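You operate a simulated robot arm through the tools that you are given. There is no shell and no other tool. Be economical: measure what you need, move in short steps, check, and stop when the job is done.

You are at the controls of a simulated two-armed robot. One attempt, no reset.

JOB
Take the blue screen cloth from the top of the store counter and hang it over the bar of the cloth rail.

The check looks at the end state, three seconds after you hand in, the way a careful person would. Anything else that was tipped, shoved, dropped, spilled or broken makes it a failure. Flat cloth is picked up by pressing the open fingertips on it (5 to 10 N) and closing them slowly along it; thin cloth reads only 2 to 8 mm in the jaws.

ROBOT AND FRAMES
Two 7-joint arms with two-finger grippers on one trunk, on a base that drives. Base frame: it is fixed to the floor where the robot stands at the start and does not move with it; the origin is under the middle of the robot, x ahead of it, y to its left, z up. Readings come in mm, degrees, newtons and seconds.
The left shoulder is at the start at [51, 175, 1177], the right one opposite. With the tool pointing down near the work surface each hand reaches from about 100 to 840 mm from the robot's upright axis, wherever it stands, measured 20 degrees to its own side. Payload 2.94 kg a hand.
The tool frame of a hand sits at the grasp point between the pads (the TCP): z along the fingers, y along the line on which they close. The tips reach 30 mm beyond it. Largest opening 138 mm; the body of the gripper starts 109 mm behind the TCP.
Orientation is that of the tool frame in the base frame, as a unit quaternion [x, y, z, w]. With the fingers straight down and closing along the base's y, the tool's x points along the base's -x, its y along +y and its z along -z.

CONTROLS
- The arms move only by the tool arm_command. It takes "left_deltas", "right_deltas" or both (then of equal length, played together; a hand with none holds still); each is a list of rows, each a list of 7 numbers: the shift along the tool's x, y, z in units of 300 mm (1.0 is 300 mm), then the turn, a rotation vector about the tool's x, y, z in units of 90 degrees (1.0 is 90 degrees), then the gripper command, from -1 (shut) to 1 (fully open), values between in proportion. In form: [[tx, ty, tz, wx, wy, wz, fingers], ...]. A call has 1 to 20 rows; each row is the pose to reach, as a shift and turn from the pose commanded when the call began, along the tool's axes at that moment. A call with a number of a shift or a turn outside -1 to 1 is refused whole. Each row takes 0.2 s and may step no farther than 50 mm and 8.6 degrees from the row before; otherwise, or with a gripper value out of range, the whole call is refused. Where a pose cannot be reached the arm comes as near as it can. A force on the tool above 40 N (or 10 N above the force at the start of the call, whichever is more), or a blocked arm, ends the call early, and 0.2 s more pass. The fingers move at their own pace and stop on an object; they squeeze with about 44 N. The grip force told is the motor's: it shows also when the fingers shut on nothing. Time passes only in rows, and 0.2 s behind the last, so rows that repeat a pose let the fingers close. It gives the time, the measured TCP pose, the force on the tool (base axes), the opening and the grip force at its end, in the units of the frame above (readings bear some noise), with the torque about the TCP (base axes, N m) and any sound that the robot's microphone picked up.
- Cameras (640 x 400 px; columns grow to the right, rows downward): "scene" is now at [99.6, -42.7, 1647.3]; the picture's right is [-0.74, -0.68, 0.00], its down [-0.59, 0.64, -0.50] and it looks along [0.34, -0.37, -0.87] (base axes); focal length 264 px, centre (320, 200). "left" rides on the left gripper at [71, -19, -146] in its tool frame; the picture's right is [0.26, 0.96, 0.00], its down [-0.85, 0.23, -0.48] and it looks along [-0.46, 0.13, 0.88] (tool axes); focal length 280 px, centre (320, 200). "right" rides on the right gripper at [71, 19, -146] in its tool frame; the picture's right is [-0.26, 0.96, 0.00], its down [-0.85, -0.23, -0.48] and it looks along [-0.46, -0.13, 0.88] (tool axes); focal length 280 px, centre (320, 200). There is no depth. A picture from a camera that has moved, and an enlarged one, comes with that camera's place and axes in the base frame and with its lens. The place of the scene camera against the robot may be out by one fixed shift of up to 18 mm in any direction.
- grab_frame(camera): a new picture of that camera. The clock stands still meanwhile.
- move_column(by): slides the trunk up (or, below 0, down) by that many mm; the arms and the scene camera ride with it, the base frame stays. It gives what a move gives, with no picture.
- roll_base(legs): drives the robot by 1 to 6 legs, each [ahead, turn to the left] in mm and degrees, along the robot's own axes; the way and the turn of a leg run together, so that a leg with both is an arc; at most 1500 mm and 180 degrees a leg. The arms and the cameras ride along, it lands a little off, and it stops where it bumps. It gives what a move gives.
- aim_head(pan, tilt): turns the head with the scene camera to pan (to the left, within 120 degrees either way) and tilt (down, from -29 to 69), counted from straight ahead of the robot. It gives what a move gives.
- zoom(camera, box): a new picture of the part [left, top, right, bottom] of that camera's present view, enlarged. The clock stands still meanwhile.
- job_done(): hands the job in; it is judged then, once.

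Go step by step. Nothing tells you exact positions but the pictures and the camera data: compare them with the known pose of the tool, close in by small moves and look again before you grip or let go. The budget is 120 turns and 88 pictures, counting those below and the enlarged ones. Unless the task says otherwise, let go and move clear before handing in.

The tools are called after "Request:" by a JSON object that holds its "op" and its "data". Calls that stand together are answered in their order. arm_command: Moves the arms, as the interface text tells. Its arguments: {"type":"object","properties":{"left_deltas":{"type":"array"},"right_deltas":{"type":"array"}},"required":[]} The other tools are called the same way: move_column (by) slides the trunk up or down; roll_base (legs) drives the base; aim_head (pan, tilt) turns the head that bears the scene camera; grab_frame (camera) takes a picture; zoom (camera, box) takes an enlarged picture of a part of a camera's view; job_done () hands the job in.

At the start:

```text
time: 0.0
left_ee_pos: [510.4, -33.2, 1006.3]
left_tool_rot: [0.001, 1.0, 0.0, 0.0]
left_wrist_force: [0.2, -0.6, 0.0]
left_ft_torque: [0.0, 0.0, 0.0]
left_grip_width: 137.8
left_grasp_force: 0.1
right_ee_pos: [323.9, -394.5, 1023.9]
right_tool_rot: [0.0, 1.0, 0.0, 0.0]
right_wrist_force: [-0.2, -0.2, 0.6]
right_ft_torque: [-0.01, 0.0, 0.01]
right_grip_width: 138.0
right_grasp_force: 0.1
trunk travel left (down, up): [-350.0, 384.0]
robot x, y, heading: [-1.8, -0.0, -0.1]
head pan, tilt: [-47.4, 60.1]
```

scene: 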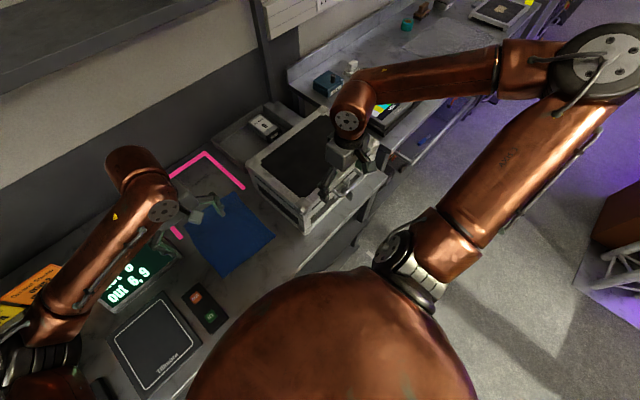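
right: 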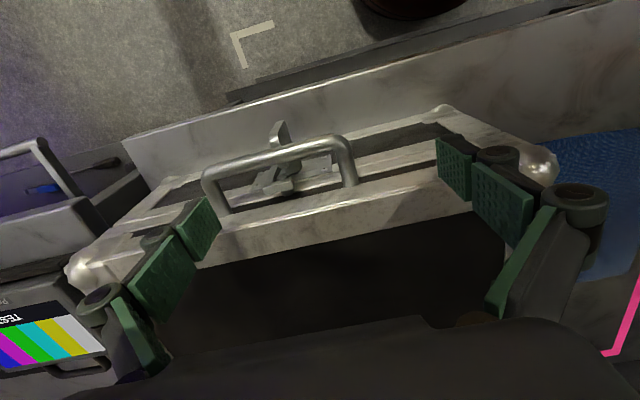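
left: 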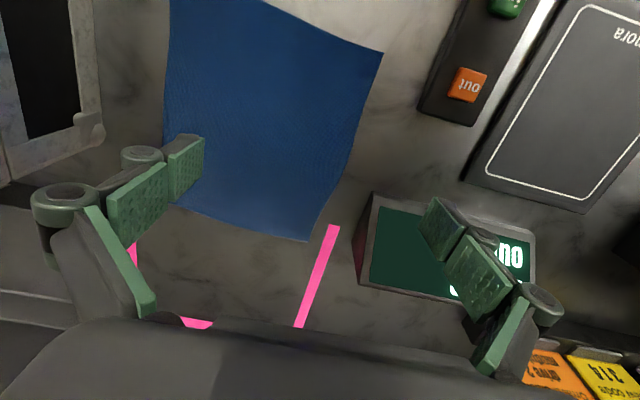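

The blue cloth lies flat on the counter, right of the left hand's point of work. I don't see the cloth rail yet, so I look around with the head.

Request:
{"op": "aim_head", "data": {"pan": 0, "tilt": 25}}

Request:
{"op": "grab_frame", "data": {"camera": "scene"}}

Request:
{"op": "aim_head", "data": {"pan": -80, "tilt": 25}}

Request:
{"op": "grab_frame", "data": {"camera": "scene"}}

Request:
{"op": "aim_head", "data": {"pan": 80, "tilt": 25}}

Request:
{"op": "grab_frame", "data": {"camera": "scene"}}

```text
time: 1.1
left_ee_pos: [508.8, -32.9, 1006.5]
left_tool_rot: [0.0, 1.0, 0.0, 0.0]
left_wrist_force: [-0.5, -0.2, 0.8]
left_ft_torque: [0.01, 0.0, -0.01]
left_grip_width: 138.2
left_grasp_force: 0.1
right_ee_pos: [324.0, -395.4, 1023.3]
right_tool_rot: [0.001, 1.0, 0.0, 0.0]
right_wrist_force: [-0.8, -0.2, 0.3]
right_ft_torque: [0.01, 0.01, -0.02]
right_grip_width: 138.0
right_grasp_force: 0.0
trunk travel left (down, up): [-350.0, 384.0]
robot x, y, heading: [1.7, 2.2, 0.0]
head pan, tilt: [0.0, 25.0]
```

```text
84 pictures are left
camera scene: at [146.8, 6.2, 1697.5], right [0.0, -1.0, 0.0], down [-0.42, 0.0, -0.91], along [0.91, 0.0, -0.42], focal length 264 px, centre (320, 200)
```

scene: 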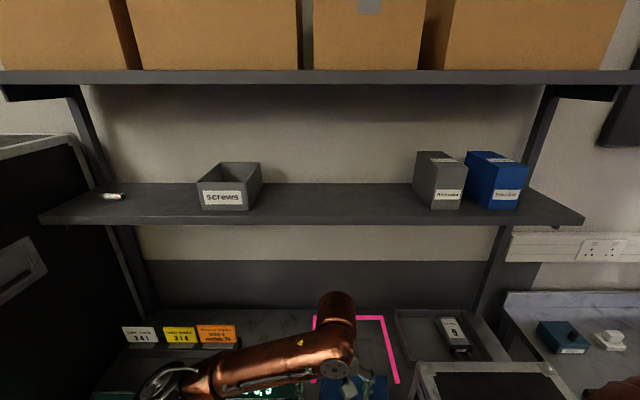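

```text
time: 2.7
left_ee_pos: [509.2, -32.3, 1006.5]
left_tool_rot: [0.0, 1.0, 0.001, -0.001]
left_wrist_force: [-0.6, -0.8, 0.7]
left_ft_torque: [0.02, -0.04, 0.0]
left_grip_width: 137.9
left_grasp_force: 0.0
right_ee_pos: [323.5, -394.7, 1024.7]
right_tool_rot: [0.0, 1.0, 0.0, 0.0]
right_wrist_force: [0.9, 0.4, -1.0]
right_ft_torque: [-0.03, -0.02, -0.02]
right_grip_width: 138.3
right_grasp_force: 0.0
trunk travel left (down, up): [-350.0, 384.0]
robot x, y, heading: [1.6, 1.8, -0.1]
head pan, tilt: [-80.0, 25.0]
```

```text
83 pictures are left
camera scene: at [70.7, -84.4, 1697.6], right [-0.98, -0.17, 0.0], down [-0.07, 0.42, -0.91], along [0.16, -0.89, -0.42], focal length 264 px, centre (320, 200)
```

scene: 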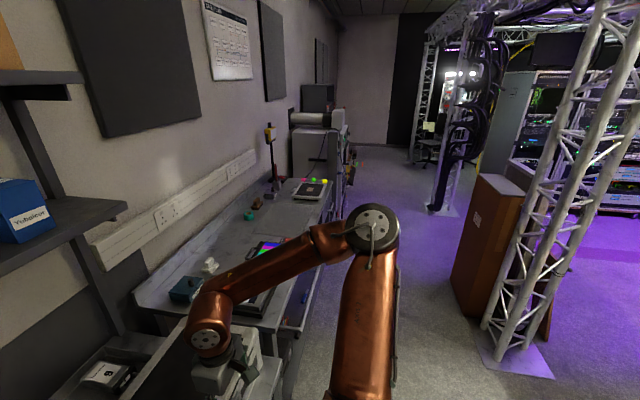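

```text
time: 5.1
left_ee_pos: [508.8, -32.9, 1006.7]
left_tool_rot: [-0.001, 1.0, 0.0, 0.0]
left_wrist_force: [-0.2, -0.4, -0.1]
left_ft_torque: [0.05, -0.01, -0.02]
left_grip_width: 137.8
left_grasp_force: 0.1
right_ee_pos: [323.1, -395.0, 1023.9]
right_tool_rot: [0.0, 1.0, 0.0, 0.0]
right_wrist_force: [0.0, -0.8, -0.8]
right_ft_torque: [-0.02, 0.03, 0.02]
right_grip_width: 137.9
right_grasp_force: 0.1
trunk travel left (down, up): [-350.0, 384.0]
robot x, y, heading: [-1.2, -0.1, 0.3]
head pan, tilt: [80.0, 25.0]
```

```text
82 pictures are left
camera scene: at [70.7, 97.0, 1697.6], right [0.98, -0.17, 0.0], down [-0.07, -0.42, -0.91], along [0.16, 0.89, -0.42], focal length 264 px, centre (320, 200)
```

scene: 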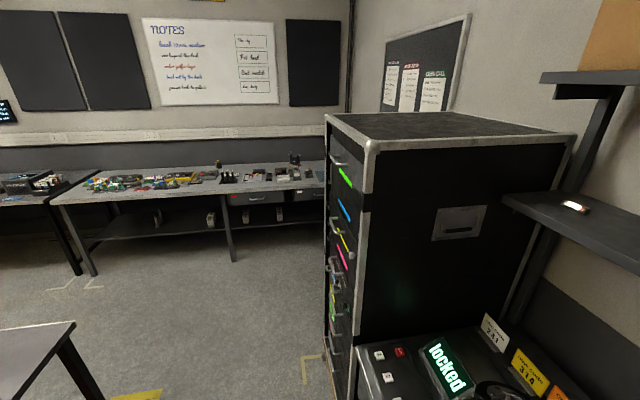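

No rail seen for certain yet. I look to the rear sides, and enlarge the right-hand bench.

Request:
{"op": "zoom", "data": {"camera": "scene", "box": [130, 10, 290, 110]}}

Request:
{"op": "aim_head", "data": {"pan": 120, "tilt": 20}}

Request:
{"op": "grab_frame", "data": {"camera": "scene"}}

Request:
{"op": "aim_head", "data": {"pan": -120, "tilt": 20}}

Request:
{"op": "grab_frame", "data": {"camera": "scene"}}

Request:
{"op": "aim_head", "data": {"pan": -80, "tilt": 25}}

Request:
{"op": "zoom", "data": {"camera": "scene", "box": [200, 70, 440, 220]}}

```text
4.00 times, centred on (210, 60) of scene
camera zoom: at [70.7, 97.0, 1697.6], right [0.98, -0.17, 0.0], down [-0.07, -0.42, -0.91], along [0.16, 0.89, -0.42], focal length 1054 px, centre (760, 760)
```

zoom: 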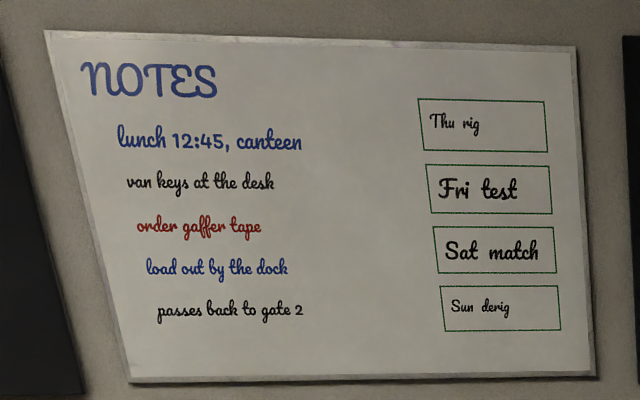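

```text
time: 6.2
left_ee_pos: [509.3, -31.8, 1006.7]
left_tool_rot: [0.0, 1.0, 0.0, 0.0]
left_wrist_force: [-0.1, -0.2, 0.1]
left_ft_torque: [-0.01, 0.04, 0.0]
left_grip_width: 138.2
left_grasp_force: 0.1
right_ee_pos: [324.2, -394.8, 1023.7]
right_tool_rot: [0.0, 1.0, 0.0, 0.0]
right_wrist_force: [-0.5, -1.2, -0.7]
right_ft_torque: [-0.01, -0.02, -0.01]
right_grip_width: 138.1
right_grasp_force: 0.2
trunk travel left (down, up): [-350.0, 384.0]
robot x, y, heading: [3.4, -3.0, -0.0]
head pan, tilt: [120.0, 20.0]
```

```text
80 pictures are left
camera scene: at [8.2, 87.0, 1705.7], right [0.87, 0.5, 0.0], down [0.17, -0.3, -0.94], along [-0.47, 0.81, -0.34], focal length 264 px, centre (320, 200)
```

scene: 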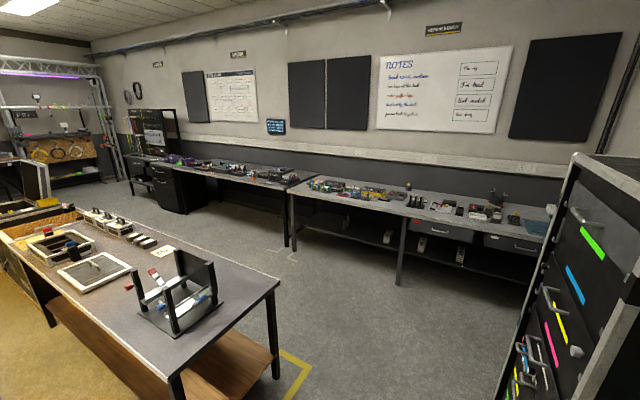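

```text
time: 9.6
left_ee_pos: [509.1, -31.2, 1006.2]
left_tool_rot: [0.0, 1.0, 0.0, 0.0]
left_wrist_force: [0.3, -0.4, 0.4]
left_ft_torque: [0.0, 0.0, -0.03]
left_grip_width: 138.0
left_grasp_force: 0.1
right_ee_pos: [323.9, -395.3, 1023.9]
right_tool_rot: [0.0, 1.0, 0.001, -0.001]
right_wrist_force: [-0.2, -1.2, 0.7]
right_ft_torque: [0.02, -0.03, 0.0]
right_grip_width: 138.1
right_grasp_force: 0.0
trunk travel left (down, up): [-350.0, 384.0]
robot x, y, heading: [2.2, -3.9, 0.2]
head pan, tilt: [-120.0, 20.0]
```

```text
79 pictures are left
camera scene: at [8.1, -74.4, 1705.7], right [-0.87, 0.5, 0.0], down [0.17, 0.3, -0.94], along [-0.47, -0.81, -0.34], focal length 264 px, centre (320, 200)
```

scene: 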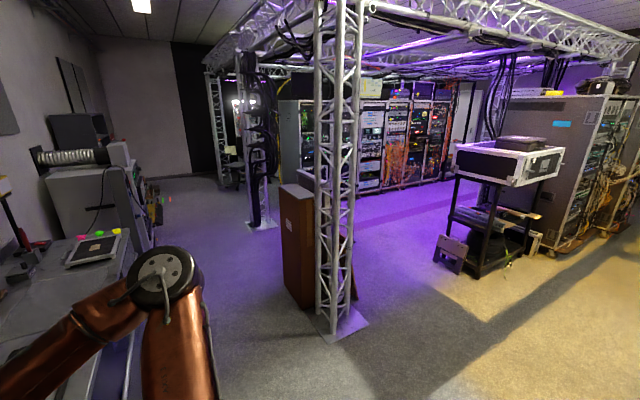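

```text
time: 10.7
left_ee_pos: [509.3, -31.5, 1006.4]
left_tool_rot: [0.0, 1.0, 0.0, 0.0]
left_wrist_force: [1.0, -0.4, 0.2]
left_ft_torque: [-0.02, 0.01, -0.02]
left_grip_width: 138.1
left_grasp_force: 0.0
right_ee_pos: [323.1, -395.3, 1023.9]
right_tool_rot: [0.0, 1.0, 0.0, 0.0]
right_wrist_force: [-1.4, -0.2, -0.1]
right_ft_torque: [-0.02, 0.02, 0.0]
right_grip_width: 137.8
right_grasp_force: 0.1
trunk travel left (down, up): [-350.0, 384.0]
robot x, y, heading: [0.9, -3.7, 0.1]
head pan, tilt: [-80.0, 25.0]
```

```text
2.67 times, centred on (320, 145) of scene
camera zoom: at [70.6, -84.5, 1697.6], right [-0.98, -0.17, 0.0], down [-0.07, 0.42, -0.91], along [0.16, -0.89, -0.42], focal length 703 px, centre (320, 347)
```

zoom: 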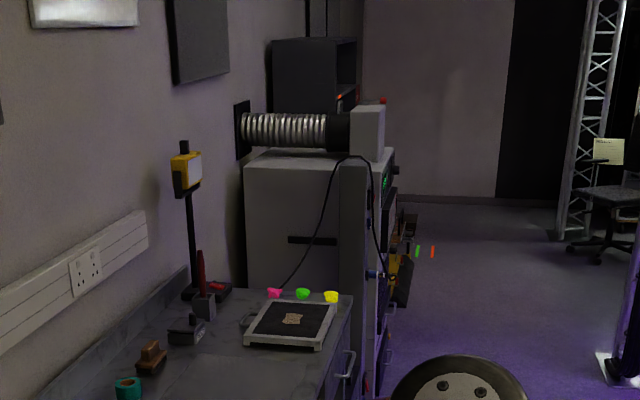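

A small stand with uprights on the table behind-left could be a rail; I enlarge that and the far parts.

Request:
{"op": "aim_head", "data": {"pan": 120, "tilt": 20}}

Request:
{"op": "zoom", "data": {"camera": "scene", "box": [60, 210, 300, 360]}}

Request:
{"op": "zoom", "data": {"camera": "scene", "box": [280, 150, 560, 325]}}

Request:
{"op": "zoom", "data": {"camera": "scene", "box": [0, 50, 280, 225]}}

```text
time: 13.6
left_ee_pos: [509.1, -32.2, 1005.7]
left_tool_rot: [-0.001, 1.0, 0.0, 0.0]
left_wrist_force: [-0.8, 0.7, 0.5]
left_ft_torque: [0.0, -0.02, -0.01]
left_grip_width: 138.1
left_grasp_force: 0.1
right_ee_pos: [323.2, -395.2, 1023.6]
right_tool_rot: [-0.001, 1.0, 0.0, 0.0]
right_wrist_force: [-0.7, 0.9, 0.2]
right_ft_torque: [0.02, -0.02, 0.0]
right_grip_width: 137.9
right_grasp_force: 0.1
trunk travel left (down, up): [-350.0, 384.0]
robot x, y, heading: [-2.1, 2.6, -0.1]
head pan, tilt: [120.0, 20.0]
```

```text
2.67 times, centred on (180, 285) of scene
camera zoom: at [8.1, 87.0, 1705.7], right [0.87, 0.5, 0.0], down [0.17, -0.3, -0.94], along [-0.47, 0.81, -0.34], focal length 703 px, centre (693, -27)
```

zoom: 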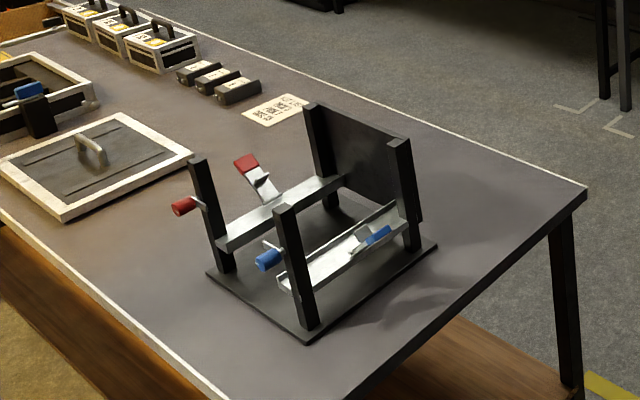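

```text
2.29 times, centred on (420, 238) of scene
camera zoom: at [8.1, 87.0, 1705.7], right [0.87, 0.5, 0.0], down [0.17, -0.3, -0.94], along [-0.47, 0.81, -0.34], focal length 602 px, centre (91, 114)
```

zoom: 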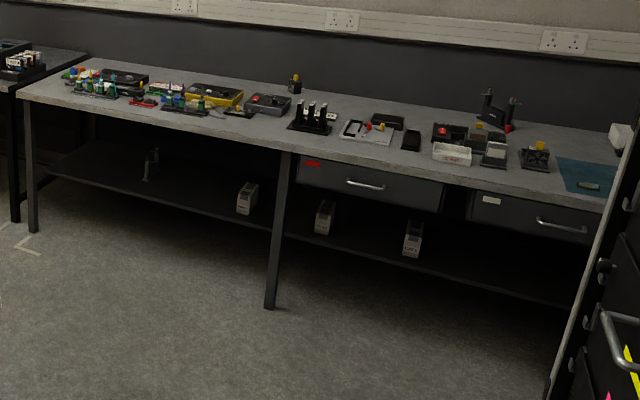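

```text
2.29 times, centred on (140, 138) of scene
camera zoom: at [8.1, 87.0, 1705.7], right [0.87, 0.5, 0.0], down [0.17, -0.3, -0.94], along [-0.47, 0.81, -0.34], focal length 602 px, centre (731, 343)
```

zoom: 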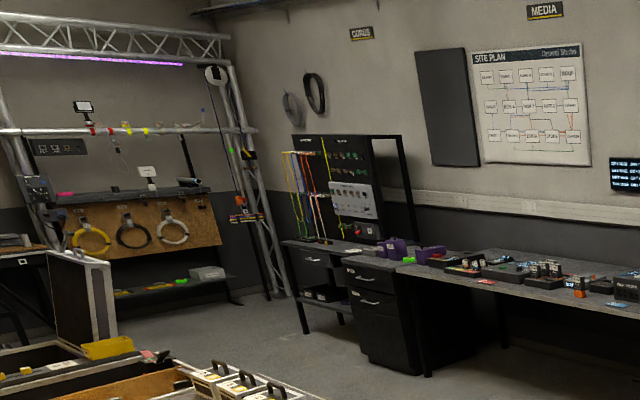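

Not that. The rail may be low near the counter or hidden by the arms; I look lower to both sides.

Request:
{"op": "aim_head", "data": {"pan": -100, "tilt": 50}}

Request:
{"op": "grab_frame", "data": {"camera": "scene"}}

Request:
{"op": "aim_head", "data": {"pan": 45, "tilt": 50}}

Request:
{"op": "grab_frame", "data": {"camera": "scene"}}

Request:
{"op": "aim_head", "data": {"pan": -120, "tilt": 20}}

Request:
{"op": "zoom", "data": {"camera": "scene", "box": [230, 60, 470, 210]}}

Request:
{"op": "zoom", "data": {"camera": "scene", "box": [400, 110, 640, 260]}}

```text
time: 16.8
left_ee_pos: [509.6, -32.3, 1006.6]
left_tool_rot: [0.0, 1.0, 0.0, 0.0]
left_wrist_force: [-0.7, 0.5, 0.1]
left_ft_torque: [0.01, 0.0, 0.02]
left_grip_width: 137.8
left_grasp_force: 0.1
right_ee_pos: [325.0, -394.1, 1023.1]
right_tool_rot: [0.0, 1.0, 0.0, 0.0]
right_wrist_force: [-0.3, 0.1, 0.1]
right_ft_torque: [0.0, -0.01, 0.02]
right_grip_width: 137.7
right_grasp_force: 0.0
trunk travel left (down, up): [-350.0, 384.0]
robot x, y, heading: [2.6, -2.0, 0.0]
head pan, tilt: [-100.0, 50.0]
```

```text
74 pictures are left
camera scene: at [41.3, -69.6, 1660.1], right [-0.98, 0.17, 0.0], down [0.13, 0.75, -0.64], along [-0.11, -0.63, -0.77], focal length 264 px, centre (320, 200)
```

scene: 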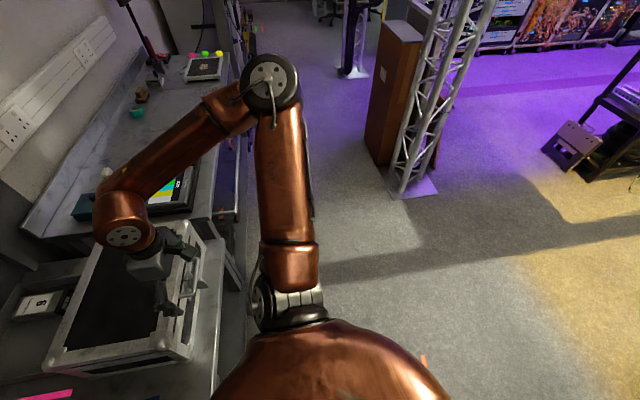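

```text
time: 19.1
left_ee_pos: [510.1, -33.0, 1006.2]
left_tool_rot: [0.0, 1.0, 0.0, -0.001]
left_wrist_force: [0.1, -0.7, 0.0]
left_ft_torque: [0.02, 0.0, 0.0]
left_grip_width: 138.1
left_grasp_force: 0.2
right_ee_pos: [323.2, -394.2, 1022.8]
right_tool_rot: [0.0, 1.0, 0.0, 0.0]
right_wrist_force: [-0.4, 0.4, -0.4]
right_ft_torque: [0.0, 0.03, -0.02]
right_grip_width: 138.0
right_grasp_force: 0.0
trunk travel left (down, up): [-350.0, 384.0]
robot x, y, heading: [-0.9, 2.1, 0.1]
head pan, tilt: [45.0, 50.0]
```

```text
73 pictures are left
camera scene: at [109.1, 60.7, 1660.1], right [0.71, -0.71, 0.0], down [-0.54, -0.54, -0.64], along [0.45, 0.45, -0.77], focal length 264 px, centre (320, 200)
```

scene: 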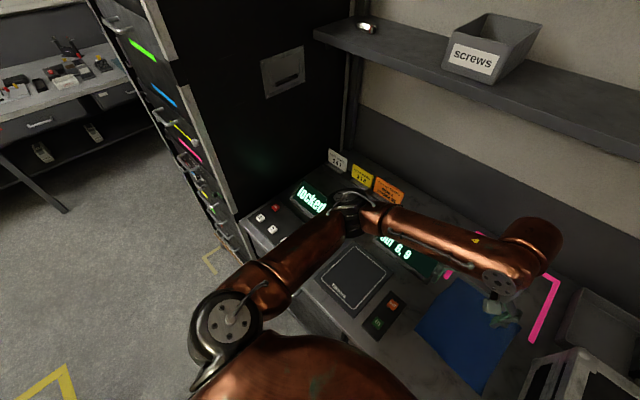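

```text
time: 21.6
left_ee_pos: [508.9, -31.3, 1005.9]
left_tool_rot: [-0.001, 1.0, 0.0, 0.0]
left_wrist_force: [1.0, -0.5, -0.7]
left_ft_torque: [0.03, -0.05, 0.0]
left_grip_width: 138.0
left_grasp_force: 0.0
right_ee_pos: [323.6, -395.4, 1023.5]
right_tool_rot: [0.0, 1.0, 0.0, 0.0]
right_wrist_force: [-0.8, -0.2, -0.2]
right_ft_torque: [0.01, -0.01, 0.01]
right_grip_width: 137.7
right_grasp_force: 0.1
trunk travel left (down, up): [-350.0, 384.0]
robot x, y, heading: [0.5, 2.3, 0.0]
head pan, tilt: [-120.0, 20.0]
```

```text
2.67 times, centred on (350, 135) of scene
camera zoom: at [8.2, -74.4, 1705.7], right [-0.87, 0.5, 0.0], down [0.17, 0.3, -0.94], along [-0.47, -0.81, -0.34], focal length 703 px, centre (240, 373)
```

zoom: 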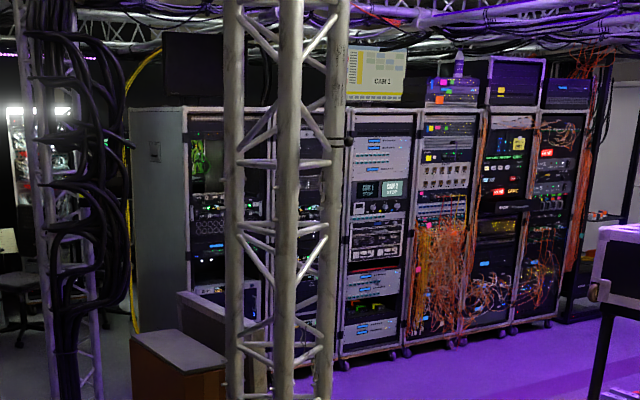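

```text
2.67 times, centred on (520, 185) of scene
camera zoom: at [8.2, -74.4, 1705.7], right [-0.87, 0.5, 0.0], down [0.17, 0.3, -0.94], along [-0.47, -0.81, -0.34], focal length 703 px, centre (-213, 240)
```

zoom: 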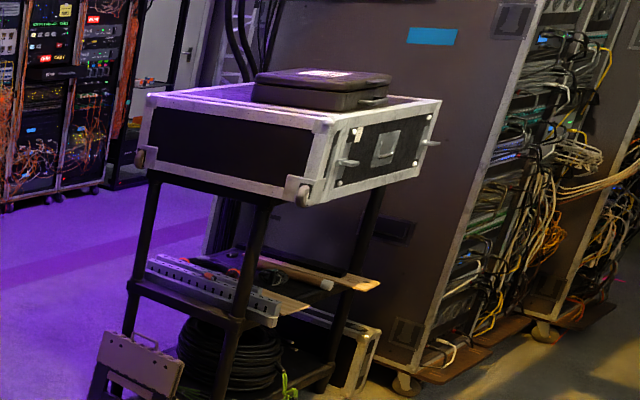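

Still no rail; the right-hand bench's front edge seems to have a tube handle. I enlarge that area.

Request:
{"op": "zoom", "data": {"camera": "right", "box": [0, 100, 160, 200]}}

Request:
{"op": "aim_head", "data": {"pan": -85, "tilt": 40}}

Request:
{"op": "zoom", "data": {"camera": "scene", "box": [120, 0, 440, 200]}}

Request:
{"op": "zoom", "data": {"camera": "scene", "box": [120, 100, 360, 250]}}

```text
4.00 times, centred on (80, 150) of right
camera zoom: at [252.6, -375.6, 1169.7], right [0.26, 0.96, 0.0], down [0.85, -0.23, 0.48], along [0.46, -0.13, -0.88], focal length 1122 px, centre (1280, 400)
```

zoom: 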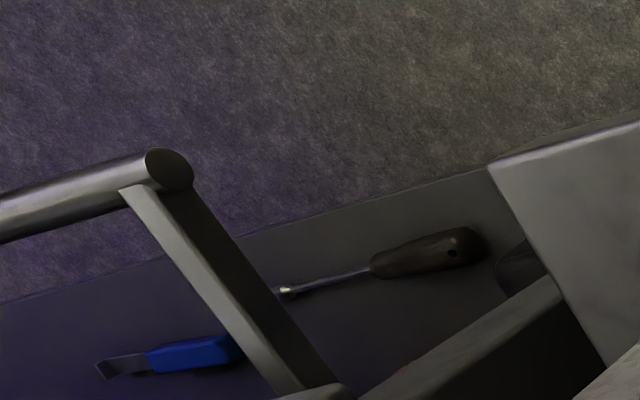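

```text
time: 22.6
left_ee_pos: [509.6, -32.0, 1005.9]
left_tool_rot: [0.0, 1.0, 0.001, 0.001]
left_wrist_force: [0.2, 0.3, 0.7]
left_ft_torque: [0.0, 0.01, -0.02]
left_grip_width: 138.2
left_grasp_force: 0.0
right_ee_pos: [323.9, -394.6, 1023.6]
right_tool_rot: [0.0, 1.0, 0.0, 0.0]
right_wrist_force: [-0.2, 0.4, 0.0]
right_ft_torque: [-0.01, -0.01, -0.02]
right_grip_width: 138.2
right_grasp_force: 0.0
trunk travel left (down, up): [-350.0, 384.0]
robot x, y, heading: [-0.9, -0.8, 0.0]
head pan, tilt: [-85.0, 40.0]
```

```text
2.00 times, centred on (280, 100) of scene
camera zoom: at [62.0, -78.4, 1674.3], right [-1.0, -0.09, 0.0], down [-0.06, 0.64, -0.77], along [0.07, -0.76, -0.64], focal length 527 px, centre (400, 400)
```

zoom: 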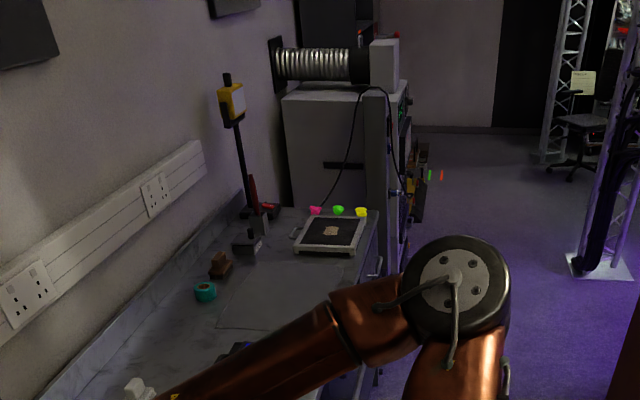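

```text
2.67 times, centred on (240, 175) of scene
camera zoom: at [62.0, -78.4, 1674.3], right [-1.0, -0.09, 0.0], down [-0.06, 0.64, -0.77], along [0.07, -0.76, -0.64], focal length 703 px, centre (533, 267)
```

zoom: 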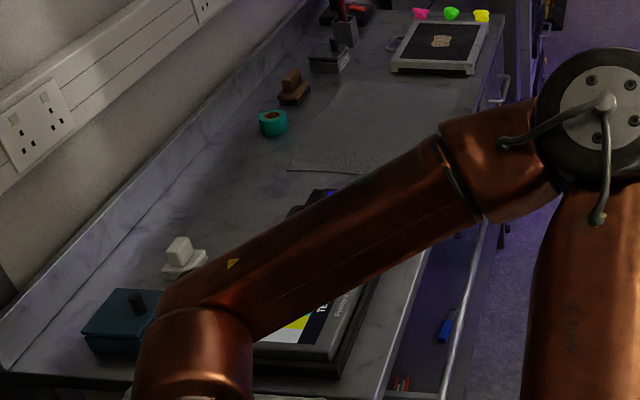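

A metal bar on brackets runs along the front edge of the right-hand bench (about x 260, y from -710 onward); that may be the cloth rail. I move the right hand up and outward to see it with its camera.

Request:
{"op": "arm_command", "data": {"right_deltas": [[0, 0, -0.15, 0, 0, 0, 1], [0, 0, -0.3, 0, 0, 0, 1], [0.05, -0.1, -0.4, 0, 0, 0, 1], [0.1, -0.22, -0.43, 0, 0, 0, 1], [0.15, -0.34, -0.43, 0, 0, 0, 1], [0.2, -0.46, -0.43, 0, 0, 0, 1], [0.25, -0.58, -0.43, 0, 0, 0, 1], [0.3, -0.7, -0.43, 0, 0, 0, 1]]}}

Request:
{"op": "grab_frame", "data": {"camera": "right"}}

Request:
{"op": "aim_head", "data": {"pan": -70, "tilt": 45}}

Request:
{"op": "grab_frame", "data": {"camera": "scene"}}

```text
time: 24.4
left_ee_pos: [509.7, -33.8, 1006.0]
left_tool_rot: [0.0, 1.0, 0.002, 0.0]
left_wrist_force: [0.3, 0.1, -1.0]
left_ft_torque: [0.07, 0.05, -0.01]
left_grip_width: 137.6
left_grasp_force: 0.0
right_ee_pos: [265.7, -524.5, 1146.4]
right_tool_rot: [0.002, 1.0, 0.0, 0.0]
right_wrist_force: [0.0, -0.6, -0.3]
right_ft_torque: [0.03, -0.01, 0.0]
right_grip_width: 138.0
right_grasp_force: 0.0
right hand out of reach, approached as far as the arm can: row 6, 7, 8
trunk travel left (down, up): [-350.0, 384.0]
robot x, y, heading: [1.3, -2.1, 0.0]
head pan, tilt: [-85.0, 40.0]
```

```text
67 pictures are left
camera right: at [194.4, -504.8, 1292.8], right [0.27, 0.96, 0.0], down [0.85, -0.23, 0.48], along [0.46, -0.13, -0.88], focal length 280 px, centre (320, 200)
```

right: 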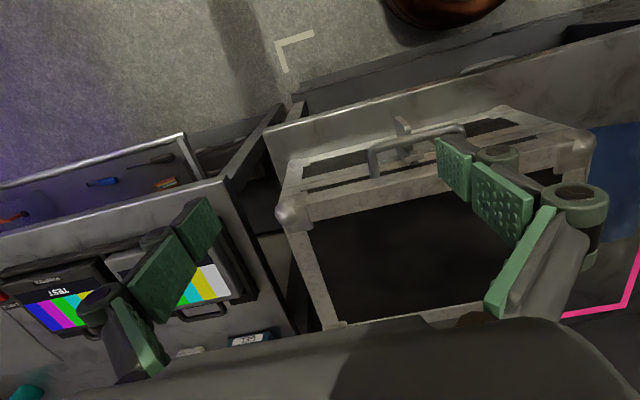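

```text
time: 25.1
left_ee_pos: [509.0, -32.2, 1007.4]
left_tool_rot: [0.0, 1.0, 0.0, 0.0]
left_wrist_force: [0.0, -0.9, -0.1]
left_ft_torque: [0.0, -0.02, -0.05]
left_grip_width: 137.9
left_grasp_force: 0.2
right_ee_pos: [265.8, -521.1, 1147.5]
right_tool_rot: [0.002, 1.0, -0.001, 0.0]
right_wrist_force: [-0.1, 0.8, -0.2]
right_ft_torque: [0.06, -0.03, -0.01]
right_grip_width: 138.1
right_grasp_force: 0.1
trunk travel left (down, up): [-350.0, 384.0]
robot x, y, heading: [-2.6, -3.2, 0.0]
head pan, tilt: [-70.0, 45.0]
```

```text
66 pictures are left
camera scene: at [82.2, -70.2, 1667.0], right [-0.94, -0.34, 0.0], down [-0.24, 0.66, -0.71], along [0.24, -0.66, -0.71], focal length 264 px, centre (320, 200)
```

scene: 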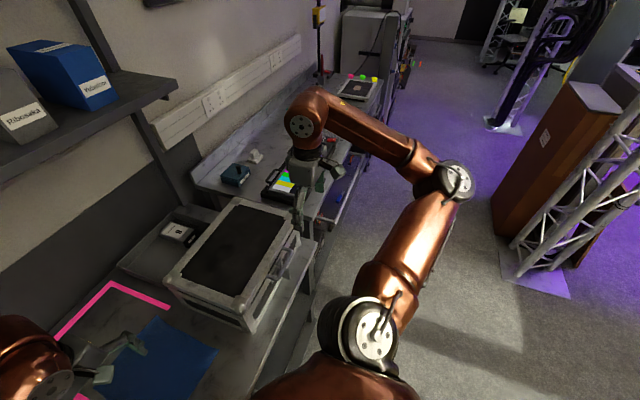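

The bar's end works out at about (264, -791, 777), running along -y. I take a closer look at its structure, and a fresh view of the cloth from the left hand.

Request:
{"op": "zoom", "data": {"camera": "right", "box": [0, 90, 240, 240]}}

Request:
{"op": "aim_head", "data": {"pan": 0, "tilt": 60}}

Request:
{"op": "grab_frame", "data": {"camera": "scene"}}

```text
2.67 times, centred on (120, 165) of right
camera zoom: at [194.0, -502.5, 1293.9], right [0.26, 0.96, 0.0], down [0.85, -0.23, 0.48], along [0.46, -0.13, -0.88], focal length 748 px, centre (853, 293)
```

zoom: 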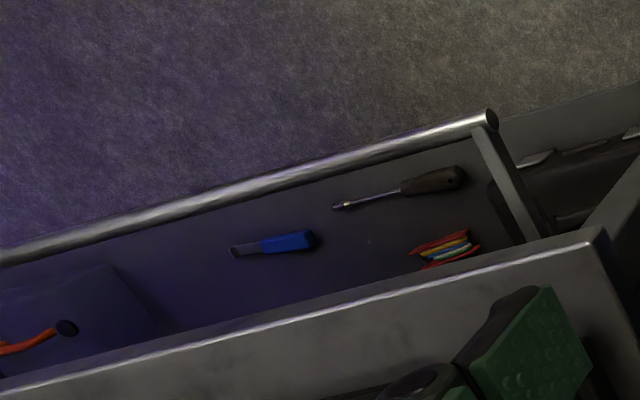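

```text
time: 26.6
left_ee_pos: [509.3, -32.6, 1007.0]
left_tool_rot: [0.001, 1.0, 0.0, 0.0]
left_wrist_force: [0.0, 0.2, -0.2]
left_ft_torque: [-0.03, 0.01, 0.02]
left_grip_width: 138.1
left_grasp_force: 0.1
right_ee_pos: [264.4, -521.9, 1147.1]
right_tool_rot: [0.002, 1.0, -0.001, 0.0]
right_wrist_force: [-0.5, -0.5, 0.0]
right_ft_torque: [0.0, -0.02, 0.03]
right_grip_width: 138.0
right_grasp_force: 0.1
trunk travel left (down, up): [-350.0, 384.0]
robot x, y, heading: [-2.6, 0.5, -0.0]
head pan, tilt: [0.0, 60.0]
```

```text
64 pictures are left
camera scene: at [121.3, 6.1, 1647.5], right [0.0, -1.0, 0.0], down [-0.87, 0.0, -0.5], along [0.5, 0.0, -0.87], focal length 264 px, centre (320, 200)
```

scene: 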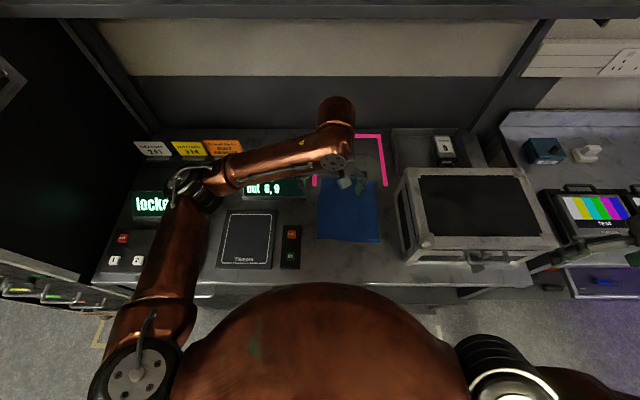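

The bar is a towel-type rail along the bench front, about 80 mm clear of it. The cloth's near edge runs from about (427, 10) to (413, -178); I turn the left hand so it closes along x and set it over the middle of that edge.

Request:
{"op": "arm_command", "data": {"left_deltas": [[0.015, -0.014, 0, 0, 0, 0.0833, 0.5], [0.03, -0.028, 0, 0, 0, 0.1667, 0], [0.046, -0.042, 0, 0, 0, 0.25, -0.35], [0.061, -0.056, 0, 0, 0, 0.3333, -0.35], [0.076, -0.07, 0, 0, 0, 0.4167, -0.35], [0.092, -0.083, 0, 0, 0, 0.5, -0.35], [0.107, -0.097, 0, 0, 0, 0.5833, -0.35], [0.122, -0.111, 0, 0, 0, 0.6667, -0.35], [0.137, -0.125, 0, 0, 0, 0.75, -0.35], [0.153, -0.139, 0, 0, 0, 0.8333, -0.35], [0.168, -0.153, 0, 0, 0, 0.9167, -0.35], [0.183, -0.167, 0, 0, 0, 1.0, -0.35], [0.183, -0.167, 0, 0, 0, 1.0, -0.35]]}}

Request:
{"op": "grab_frame", "data": {"camera": "left"}}

Request:
{"op": "zoom", "data": {"camera": "scene", "box": [240, 120, 480, 270]}}

```text
time: 29.4
left_ee_pos: [454.3, -82.0, 1006.1]
left_tool_rot: [0.708, 0.706, 0.0, 0.0]
left_wrist_force: [0.5, 0.0, 1.0]
left_ft_torque: [-0.03, -0.03, 0.01]
left_grip_width: 44.9
left_grasp_force: 0.0
right_ee_pos: [265.8, -522.7, 1147.7]
right_tool_rot: [0.002, 1.0, -0.001, 0.0]
right_wrist_force: [0.4, -0.7, 0.2]
right_ft_torque: [-0.01, 0.0, -0.02]
right_grip_width: 138.1
right_grasp_force: 0.0
trunk travel left (down, up): [-350.0, 384.0]
robot x, y, heading: [3.1, -1.0, -0.2]
head pan, tilt: [0.0, 60.0]
```

```text
63 pictures are left
camera left: at [433.5, -11.2, 1151.5], right [0.97, 0.26, 0.0], down [0.23, -0.85, 0.48], along [0.12, -0.46, -0.88], focal length 280 px, centre (320, 200)
```

left: 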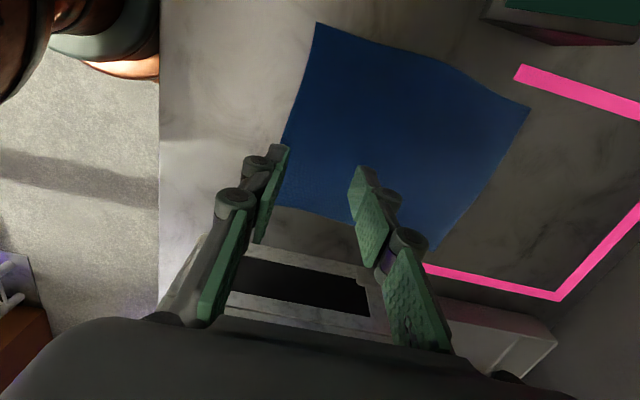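

```text
2.67 times, centred on (360, 195) of scene
camera zoom: at [121.3, 6.3, 1647.5], right [0.0, -1.0, 0.0], down [-0.87, 0.0, -0.5], along [0.5, 0.0, -0.87], focal length 703 px, centre (213, 213)
```

zoom: 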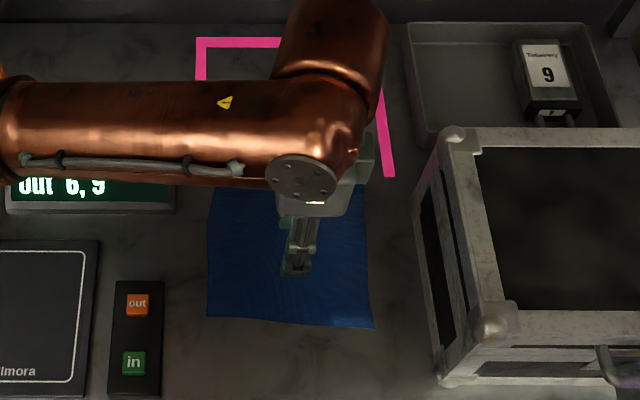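

The edge lies at x about 422 near the hand. I move slightly further in and lower to about 15 mm above the guessed surface, then check.

Request:
{"op": "arm_command", "data": {"left_deltas": [[0, 0.027, 0.05, 0, 0, 0, -0.35], [0, 0.027, 0.1, 0, 0, 0, -0.35], [0, 0.027, 0.15, 0, 0, 0, -0.35], [0, 0.027, 0.2, 0, 0, 0, -0.35], [0, 0.027, 0.24, 0, 0, 0, -0.35], [0, 0.027, 0.24, 0, 0, 0, -0.35]]}}

Request:
{"op": "grab_frame", "data": {"camera": "left"}}

```text
time: 30.8
left_ee_pos: [462.2, -83.5, 932.7]
left_tool_rot: [0.707, 0.707, 0.0, 0.0]
left_wrist_force: [-0.2, 0.1, 0.2]
left_ft_torque: [0.01, 0.0, -0.04]
left_grip_width: 44.7
left_grasp_force: 0.1
right_ee_pos: [264.9, -522.8, 1148.0]
right_tool_rot: [0.002, 1.0, -0.001, 0.001]
right_wrist_force: [-0.1, 0.5, 0.3]
right_ft_torque: [0.03, -0.01, 0.0]
right_grip_width: 138.0
right_grasp_force: 0.0
trunk travel left (down, up): [-350.0, 384.0]
robot x, y, heading: [-0.8, -0.2, 0.0]
head pan, tilt: [0.0, 60.0]
```

```text
61 pictures are left
camera left: at [441.9, -11.1, 1078.4], right [0.97, 0.26, 0.0], down [0.23, -0.85, 0.48], along [0.12, -0.46, -0.88], focal length 280 px, centre (320, 200)
```

left: 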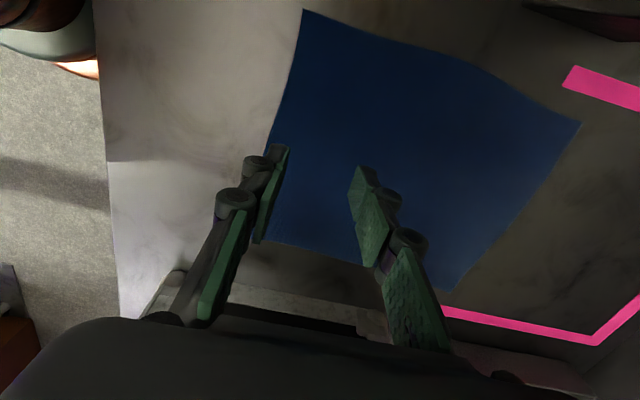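

The fingertips are over the cloth inside the edge. I lower in 4 mm steps and watch the force.

Request:
{"op": "arm_command", "data": {"left_deltas": [[0, 0, 0.0133, 0, 0, 0, -0.35], [0, 0, 0.0267, 0, 0, 0, -0.35], [0, 0, 0.04, 0, 0, 0, -0.35], [0, 0, 0.0533, 0, 0, 0, -0.35], [0, 0, 0.0533, 0, 0, 0, -0.35]]}}

Request:
{"op": "grab_frame", "data": {"camera": "left"}}

```text
time: 32.0
left_ee_pos: [462.2, -82.4, 918.1]
left_tool_rot: [0.708, 0.707, 0.0, -0.001]
left_wrist_force: [-0.2, -0.1, 0.1]
left_ft_torque: [0.01, 0.03, 0.01]
left_grip_width: 44.8
left_grasp_force: 0.0
right_ee_pos: [265.0, -522.0, 1147.5]
right_tool_rot: [0.001, 1.0, 0.0, -0.001]
right_wrist_force: [0.6, 0.1, -0.1]
right_ft_torque: [-0.02, 0.01, 0.02]
right_grip_width: 138.3
right_grasp_force: 0.0
trunk travel left (down, up): [-350.0, 384.0]
robot x, y, heading: [2.4, -1.0, 0.1]
head pan, tilt: [0.0, 60.0]
```

```text
60 pictures are left
camera left: at [442.0, -10.9, 1063.6], right [0.97, 0.26, 0.0], down [0.23, -0.85, 0.48], along [0.12, -0.46, -0.88], focal length 280 px, centre (320, 200)
```

left: 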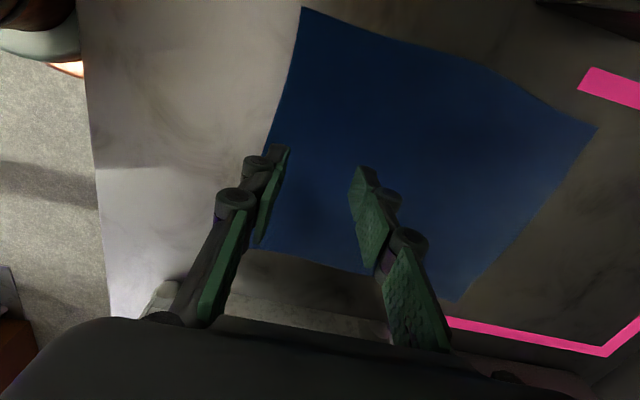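

No contact yet; parallax hints the surface nearer z 850. I go on down in small steps.

Request:
{"op": "arm_command", "data": {"left_deltas": [[0, 0, 0.0133, 0, 0, 0, -0.35], [0, 0, 0.0267, 0, 0, 0, -0.35], [0, 0, 0.04, 0, 0, 0, -0.35], [0, 0, 0.0533, 0, 0, 0, -0.35], [0, 0, 0.0667, 0, 0, 0, -0.35], [0, 0, 0.0667, 0, 0, 0, -0.35]]}}

Request:
{"op": "grab_frame", "data": {"camera": "left"}}

```text
time: 33.4
left_ee_pos: [461.1, -82.7, 898.8]
left_tool_rot: [0.708, 0.707, 0.0, -0.001]
left_wrist_force: [0.5, 1.4, 0.0]
left_ft_torque: [0.02, -0.02, -0.02]
left_grip_width: 44.8
left_grasp_force: 0.0
right_ee_pos: [264.4, -523.0, 1148.1]
right_tool_rot: [0.003, 1.0, -0.001, 0.0]
right_wrist_force: [0.4, 0.8, -0.1]
right_ft_torque: [-0.01, 0.0, -0.02]
right_grip_width: 137.9
right_grasp_force: 0.0
trunk travel left (down, up): [-350.0, 384.0]
robot x, y, heading: [0.6, -0.6, -0.1]
head pan, tilt: [0.0, 60.0]
```

```text
59 pictures are left
camera left: at [441.8, -11.1, 1043.7], right [0.96, 0.26, 0.0], down [0.23, -0.85, 0.48], along [0.12, -0.46, -0.88], focal length 280 px, centre (320, 200)
```

left: 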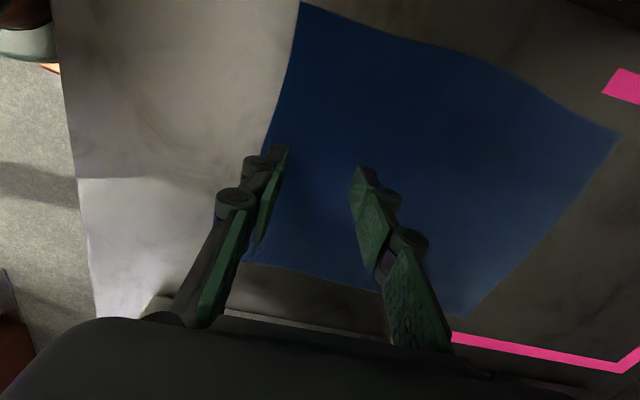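

Still no contact at tip height about 869. I continue in 3 mm steps.

Request:
{"op": "arm_command", "data": {"left_deltas": [[0, 0, 0.01, 0, 0, 0, -0.35], [0, 0, 0.02, 0, 0, 0, -0.35], [0, 0, 0.03, 0, 0, 0, -0.35], [0, 0, 0.035, 0, 0, 0, -0.35], [0, 0, 0.04, 0, 0, 0, -0.35], [0, 0, 0.04, 0, 0, 0, -0.35]]}}

```text
time: 34.8
left_ee_pos: [462.3, -83.1, 884.2]
left_tool_rot: [0.707, 0.707, 0.0, 0.001]
left_wrist_force: [-0.1, 0.1, -1.2]
left_ft_torque: [0.04, -0.02, -0.03]
left_grip_width: 44.9
left_grasp_force: 0.0
right_ee_pos: [264.7, -522.8, 1147.3]
right_tool_rot: [0.001, 1.0, -0.001, 0.0]
right_wrist_force: [1.2, 0.5, 0.4]
right_ft_torque: [0.02, -0.02, 0.0]
right_grip_width: 137.9
right_grasp_force: 0.1
trunk travel left (down, up): [-350.0, 384.0]
robot x, y, heading: [-0.4, -1.1, 0.2]
head pan, tilt: [0.0, 60.0]
```

Tips at about 854 and still free. On down in 2 mm steps.

Request:
{"op": "arm_command", "data": {"left_deltas": [[0, 0, 0.007, 0, 0, 0, -0.35], [0, 0, 0.014, 0, 0, 0, -0.35], [0, 0, 0.02, 0, 0, 0, -0.35], [0, 0, 0.027, 0, 0, 0, -0.35], [0, 0, 0.027, 0, 0, 0, -0.35]]}}

Request:
{"op": "grab_frame", "data": {"camera": "left"}}

```text
time: 36.0
left_ee_pos: [462.3, -82.3, 880.8]
left_tool_rot: [0.707, 0.707, 0.0, 0.002]
left_wrist_force: [0.6, -0.5, 21.3]
left_ft_torque: [0.03, 0.09, 0.01]
left_grip_width: 45.5
left_grasp_force: 0.2
right_ee_pos: [264.6, -523.0, 1148.8]
right_tool_rot: [0.002, 1.0, 0.0, 0.001]
right_wrist_force: [0.8, 0.0, 0.3]
right_ft_torque: [-0.02, -0.02, -0.02]
right_grip_width: 138.2
right_grasp_force: 0.1
trunk travel left (down, up): [-350.0, 384.0]
robot x, y, heading: [-0.4, 0.8, -0.2]
head pan, tilt: [0.0, 60.0]
```

```text
58 pictures are left
camera left: at [440.7, -10.6, 1025.6], right [0.97, 0.26, 0.0], down [0.23, -0.85, 0.48], along [0.13, -0.46, -0.88], focal length 280 px, centre (320, 200)
```

left: 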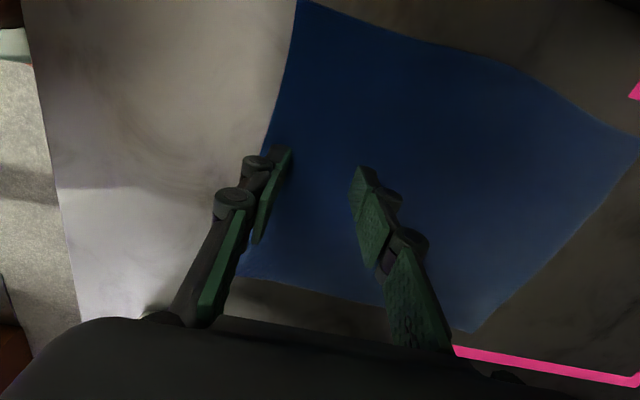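

Contact at tip height about 851 with 21 N. I ease up to about 8 N and close slowly.

Request:
{"op": "arm_command", "data": {"left_deltas": [[0, 0, -0.003, 0, 0, 0, -0.35], [0, 0, -0.006, 0, 0, 0, -0.35], [0, 0, -0.006, 0, 0, 0, -0.35]]}}

```text
time: 36.8
left_ee_pos: [461.7, -82.2, 880.3]
left_tool_rot: [0.707, 0.707, -0.001, 0.0]
left_wrist_force: [1.1, -1.7, 13.4]
left_ft_torque: [-0.07, -0.09, 0.02]
left_grip_width: 45.6
left_grasp_force: 0.2
right_ee_pos: [264.6, -522.4, 1147.7]
right_tool_rot: [0.002, 1.0, -0.002, 0.0]
right_wrist_force: [-0.1, -0.8, -0.8]
right_ft_torque: [0.01, -0.01, -0.03]
right_grip_width: 137.9
right_grasp_force: 0.1
trunk travel left (down, up): [-350.0, 384.0]
robot x, y, heading: [-2.7, -2.3, -0.0]
head pan, tilt: [0.0, 60.0]
```

Request:
{"op": "arm_command", "data": {"left_deltas": [[0, 0, -0.003, 0, 0, 0, -0.35], [0, 0, -0.004, 0, 0, 0, -0.4], [0, 0, -0.004, 0, 0, 0, -0.46], [0, 0, -0.004, 0, 0, 0, -0.52], [0, 0, -0.004, 0, 0, 0, -0.58], [0, 0, -0.004, 0, 0, 0, -0.64], [0, 0, -0.004, 0, 0, 0, -0.7], [0, 0, -0.004, 0, 0, 0, -0.76], [0, 0, -0.004, 0, 0, 0, -0.82], [0, 0, -0.004, 0, 0, 0, -0.88], [0, 0, -0.004, 0, 0, 0, -0.94], [0, 0, -0.004, 0, 0, 0, -1], [0, 0, -0.004, 0, 0, 0, -1], [0, 0, -0.004, 0, 0, 0, -1]]}}

Request:
{"op": "grab_frame", "data": {"camera": "left"}}

```text
time: 39.8
left_ee_pos: [462.0, -82.9, 880.7]
left_tool_rot: [0.707, 0.707, 0.0, 0.0]
left_wrist_force: [0.9, -0.8, -0.7]
left_ft_torque: [0.07, 0.13, 0.03]
left_grip_width: 8.2
left_grasp_force: 42.4
right_ee_pos: [265.3, -522.5, 1148.8]
right_tool_rot: [0.002, 1.0, -0.001, 0.0]
right_wrist_force: [-0.6, 0.4, 0.4]
right_ft_torque: [-0.01, 0.01, -0.03]
right_grip_width: 138.2
right_grasp_force: 0.2
trunk travel left (down, up): [-350.0, 384.0]
robot x, y, heading: [0.4, -1.1, 0.1]
head pan, tilt: [0.0, 60.0]
```

```text
57 pictures are left
camera left: at [442.1, -10.9, 1026.8], right [0.96, 0.26, 0.0], down [0.23, -0.85, 0.48], along [0.13, -0.46, -0.88], focal length 280 px, centre (320, 200)
```

left: 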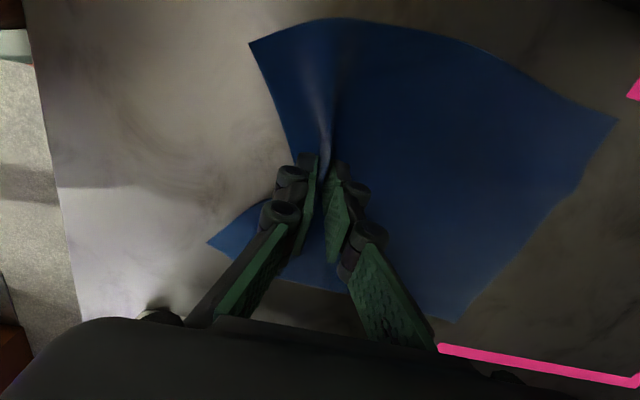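

A fold of cloth is held (8 mm, 42 N). I lift straight up slowly and look.

Request:
{"op": "arm_command", "data": {"left_deltas": [[0, 0, -0.03, 0, 0, 0, -1], [0, 0, -0.08, 0, 0, 0, -1], [0, 0, -0.15, 0, 0, 0, -1], [0, 0, -0.22, 0, 0, 0, -1], [0, 0, -0.3, 0, 0, 0, -1], [0, 0, -0.38, 0, 0, 0, -1], [0, 0, -0.46, 0, 0, 0, -1], [0, 0, -0.54, 0, 0, 0, -1], [0, 0, -0.62, 0, 0, 0, -1], [0, 0, -0.7, 0, 0, 0, -1], [0, 0, -0.78, 0, 0, 0, -1], [0, 0, -0.86, 0, 0, 0, -1], [0, 0, -0.9, 0, 0, 0, -1], [0, 0, -0.9, 0, 0, 0, -1]]}}

Request:
{"op": "grab_frame", "data": {"camera": "left"}}

Request:
{"op": "grab_frame", "data": {"camera": "scene"}}

```text
time: 42.8
left_ee_pos: [464.7, -83.0, 1151.0]
left_tool_rot: [0.707, 0.708, 0.0, -0.001]
left_wrist_force: [0.6, 0.0, 0.2]
left_ft_torque: [0.01, 0.03, 0.01]
left_grip_width: 0.0
left_grasp_force: 28.9
right_ee_pos: [264.2, -522.4, 1147.5]
right_tool_rot: [0.002, 1.0, -0.001, 0.0]
right_wrist_force: [1.0, -0.4, -0.3]
right_ft_torque: [0.02, 0.02, 0.02]
right_grip_width: 137.7
right_grasp_force: 0.1
trunk travel left (down, up): [-350.0, 384.0]
robot x, y, heading: [1.1, 1.9, -0.1]
head pan, tilt: [0.0, 60.0]
```

```text
56 pictures are left
camera left: at [443.3, -10.8, 1296.6], right [0.96, 0.26, 0.0], down [0.23, -0.85, 0.48], along [0.12, -0.46, -0.88], focal length 280 px, centre (320, 200)
```

left: 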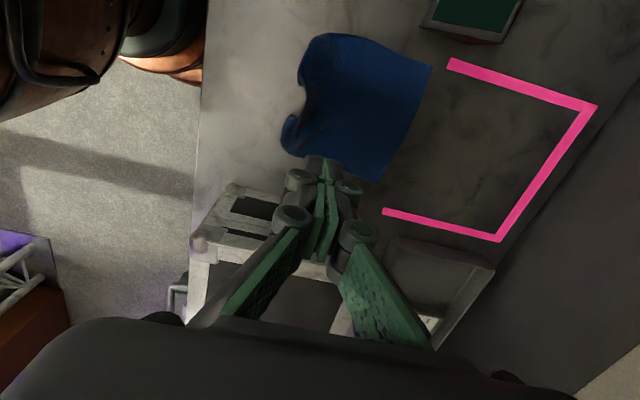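

```text
55 pictures are left
camera scene: at [121.4, 6.1, 1647.5], right [0.0, -1.0, 0.0], down [-0.87, 0.0, -0.5], along [0.5, 0.0, -0.87], focal length 264 px, centre (320, 200)
```

scene: 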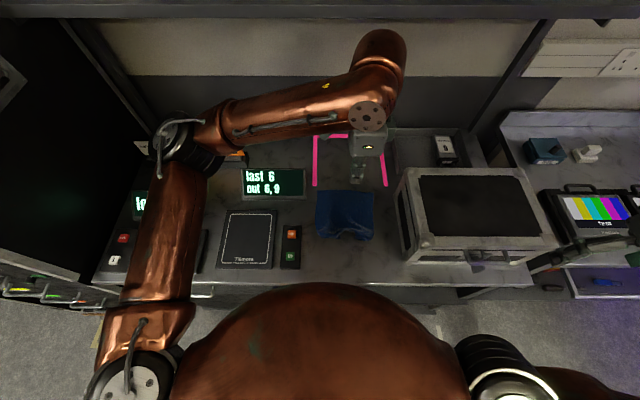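

The fold slipped out while lifting; the cloth still lies on the counter, puckered at the near edge. I look closer before trying again with a wider opening and steady pressure.

Request:
{"op": "zoom", "data": {"camera": "left", "box": [240, 10, 480, 160]}}

Request:
{"op": "zoom", "data": {"camera": "scene", "box": [280, 150, 440, 250]}}

```text
2.67 times, centred on (360, 85) of left
camera zoom: at [443.3, -10.8, 1296.6], right [0.96, 0.26, 0.0], down [0.23, -0.85, 0.48], along [0.12, -0.46, -0.88], focal length 748 px, centre (213, 507)
```

zoom: 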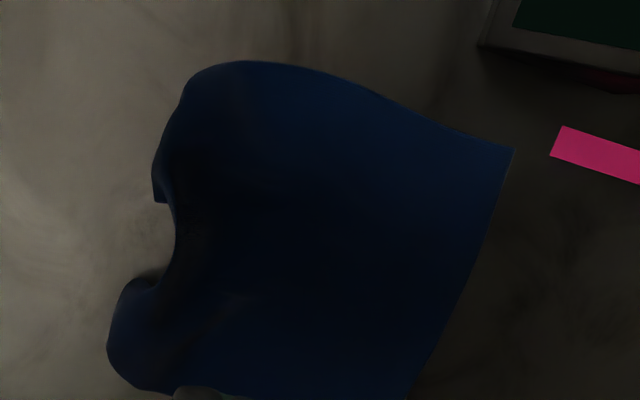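

```text
4.00 times, centred on (360, 200) of scene
camera zoom: at [121.4, 6.1, 1647.5], right [0.0, -1.0, 0.0], down [-0.87, 0.0, -0.5], along [0.5, 0.0, -0.87], focal length 1054 px, centre (160, 200)
```

zoom: 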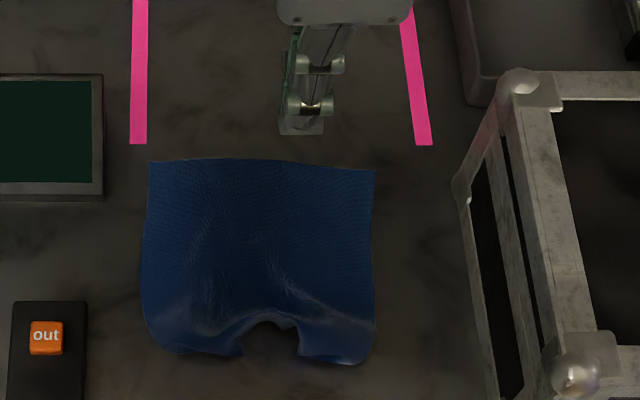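

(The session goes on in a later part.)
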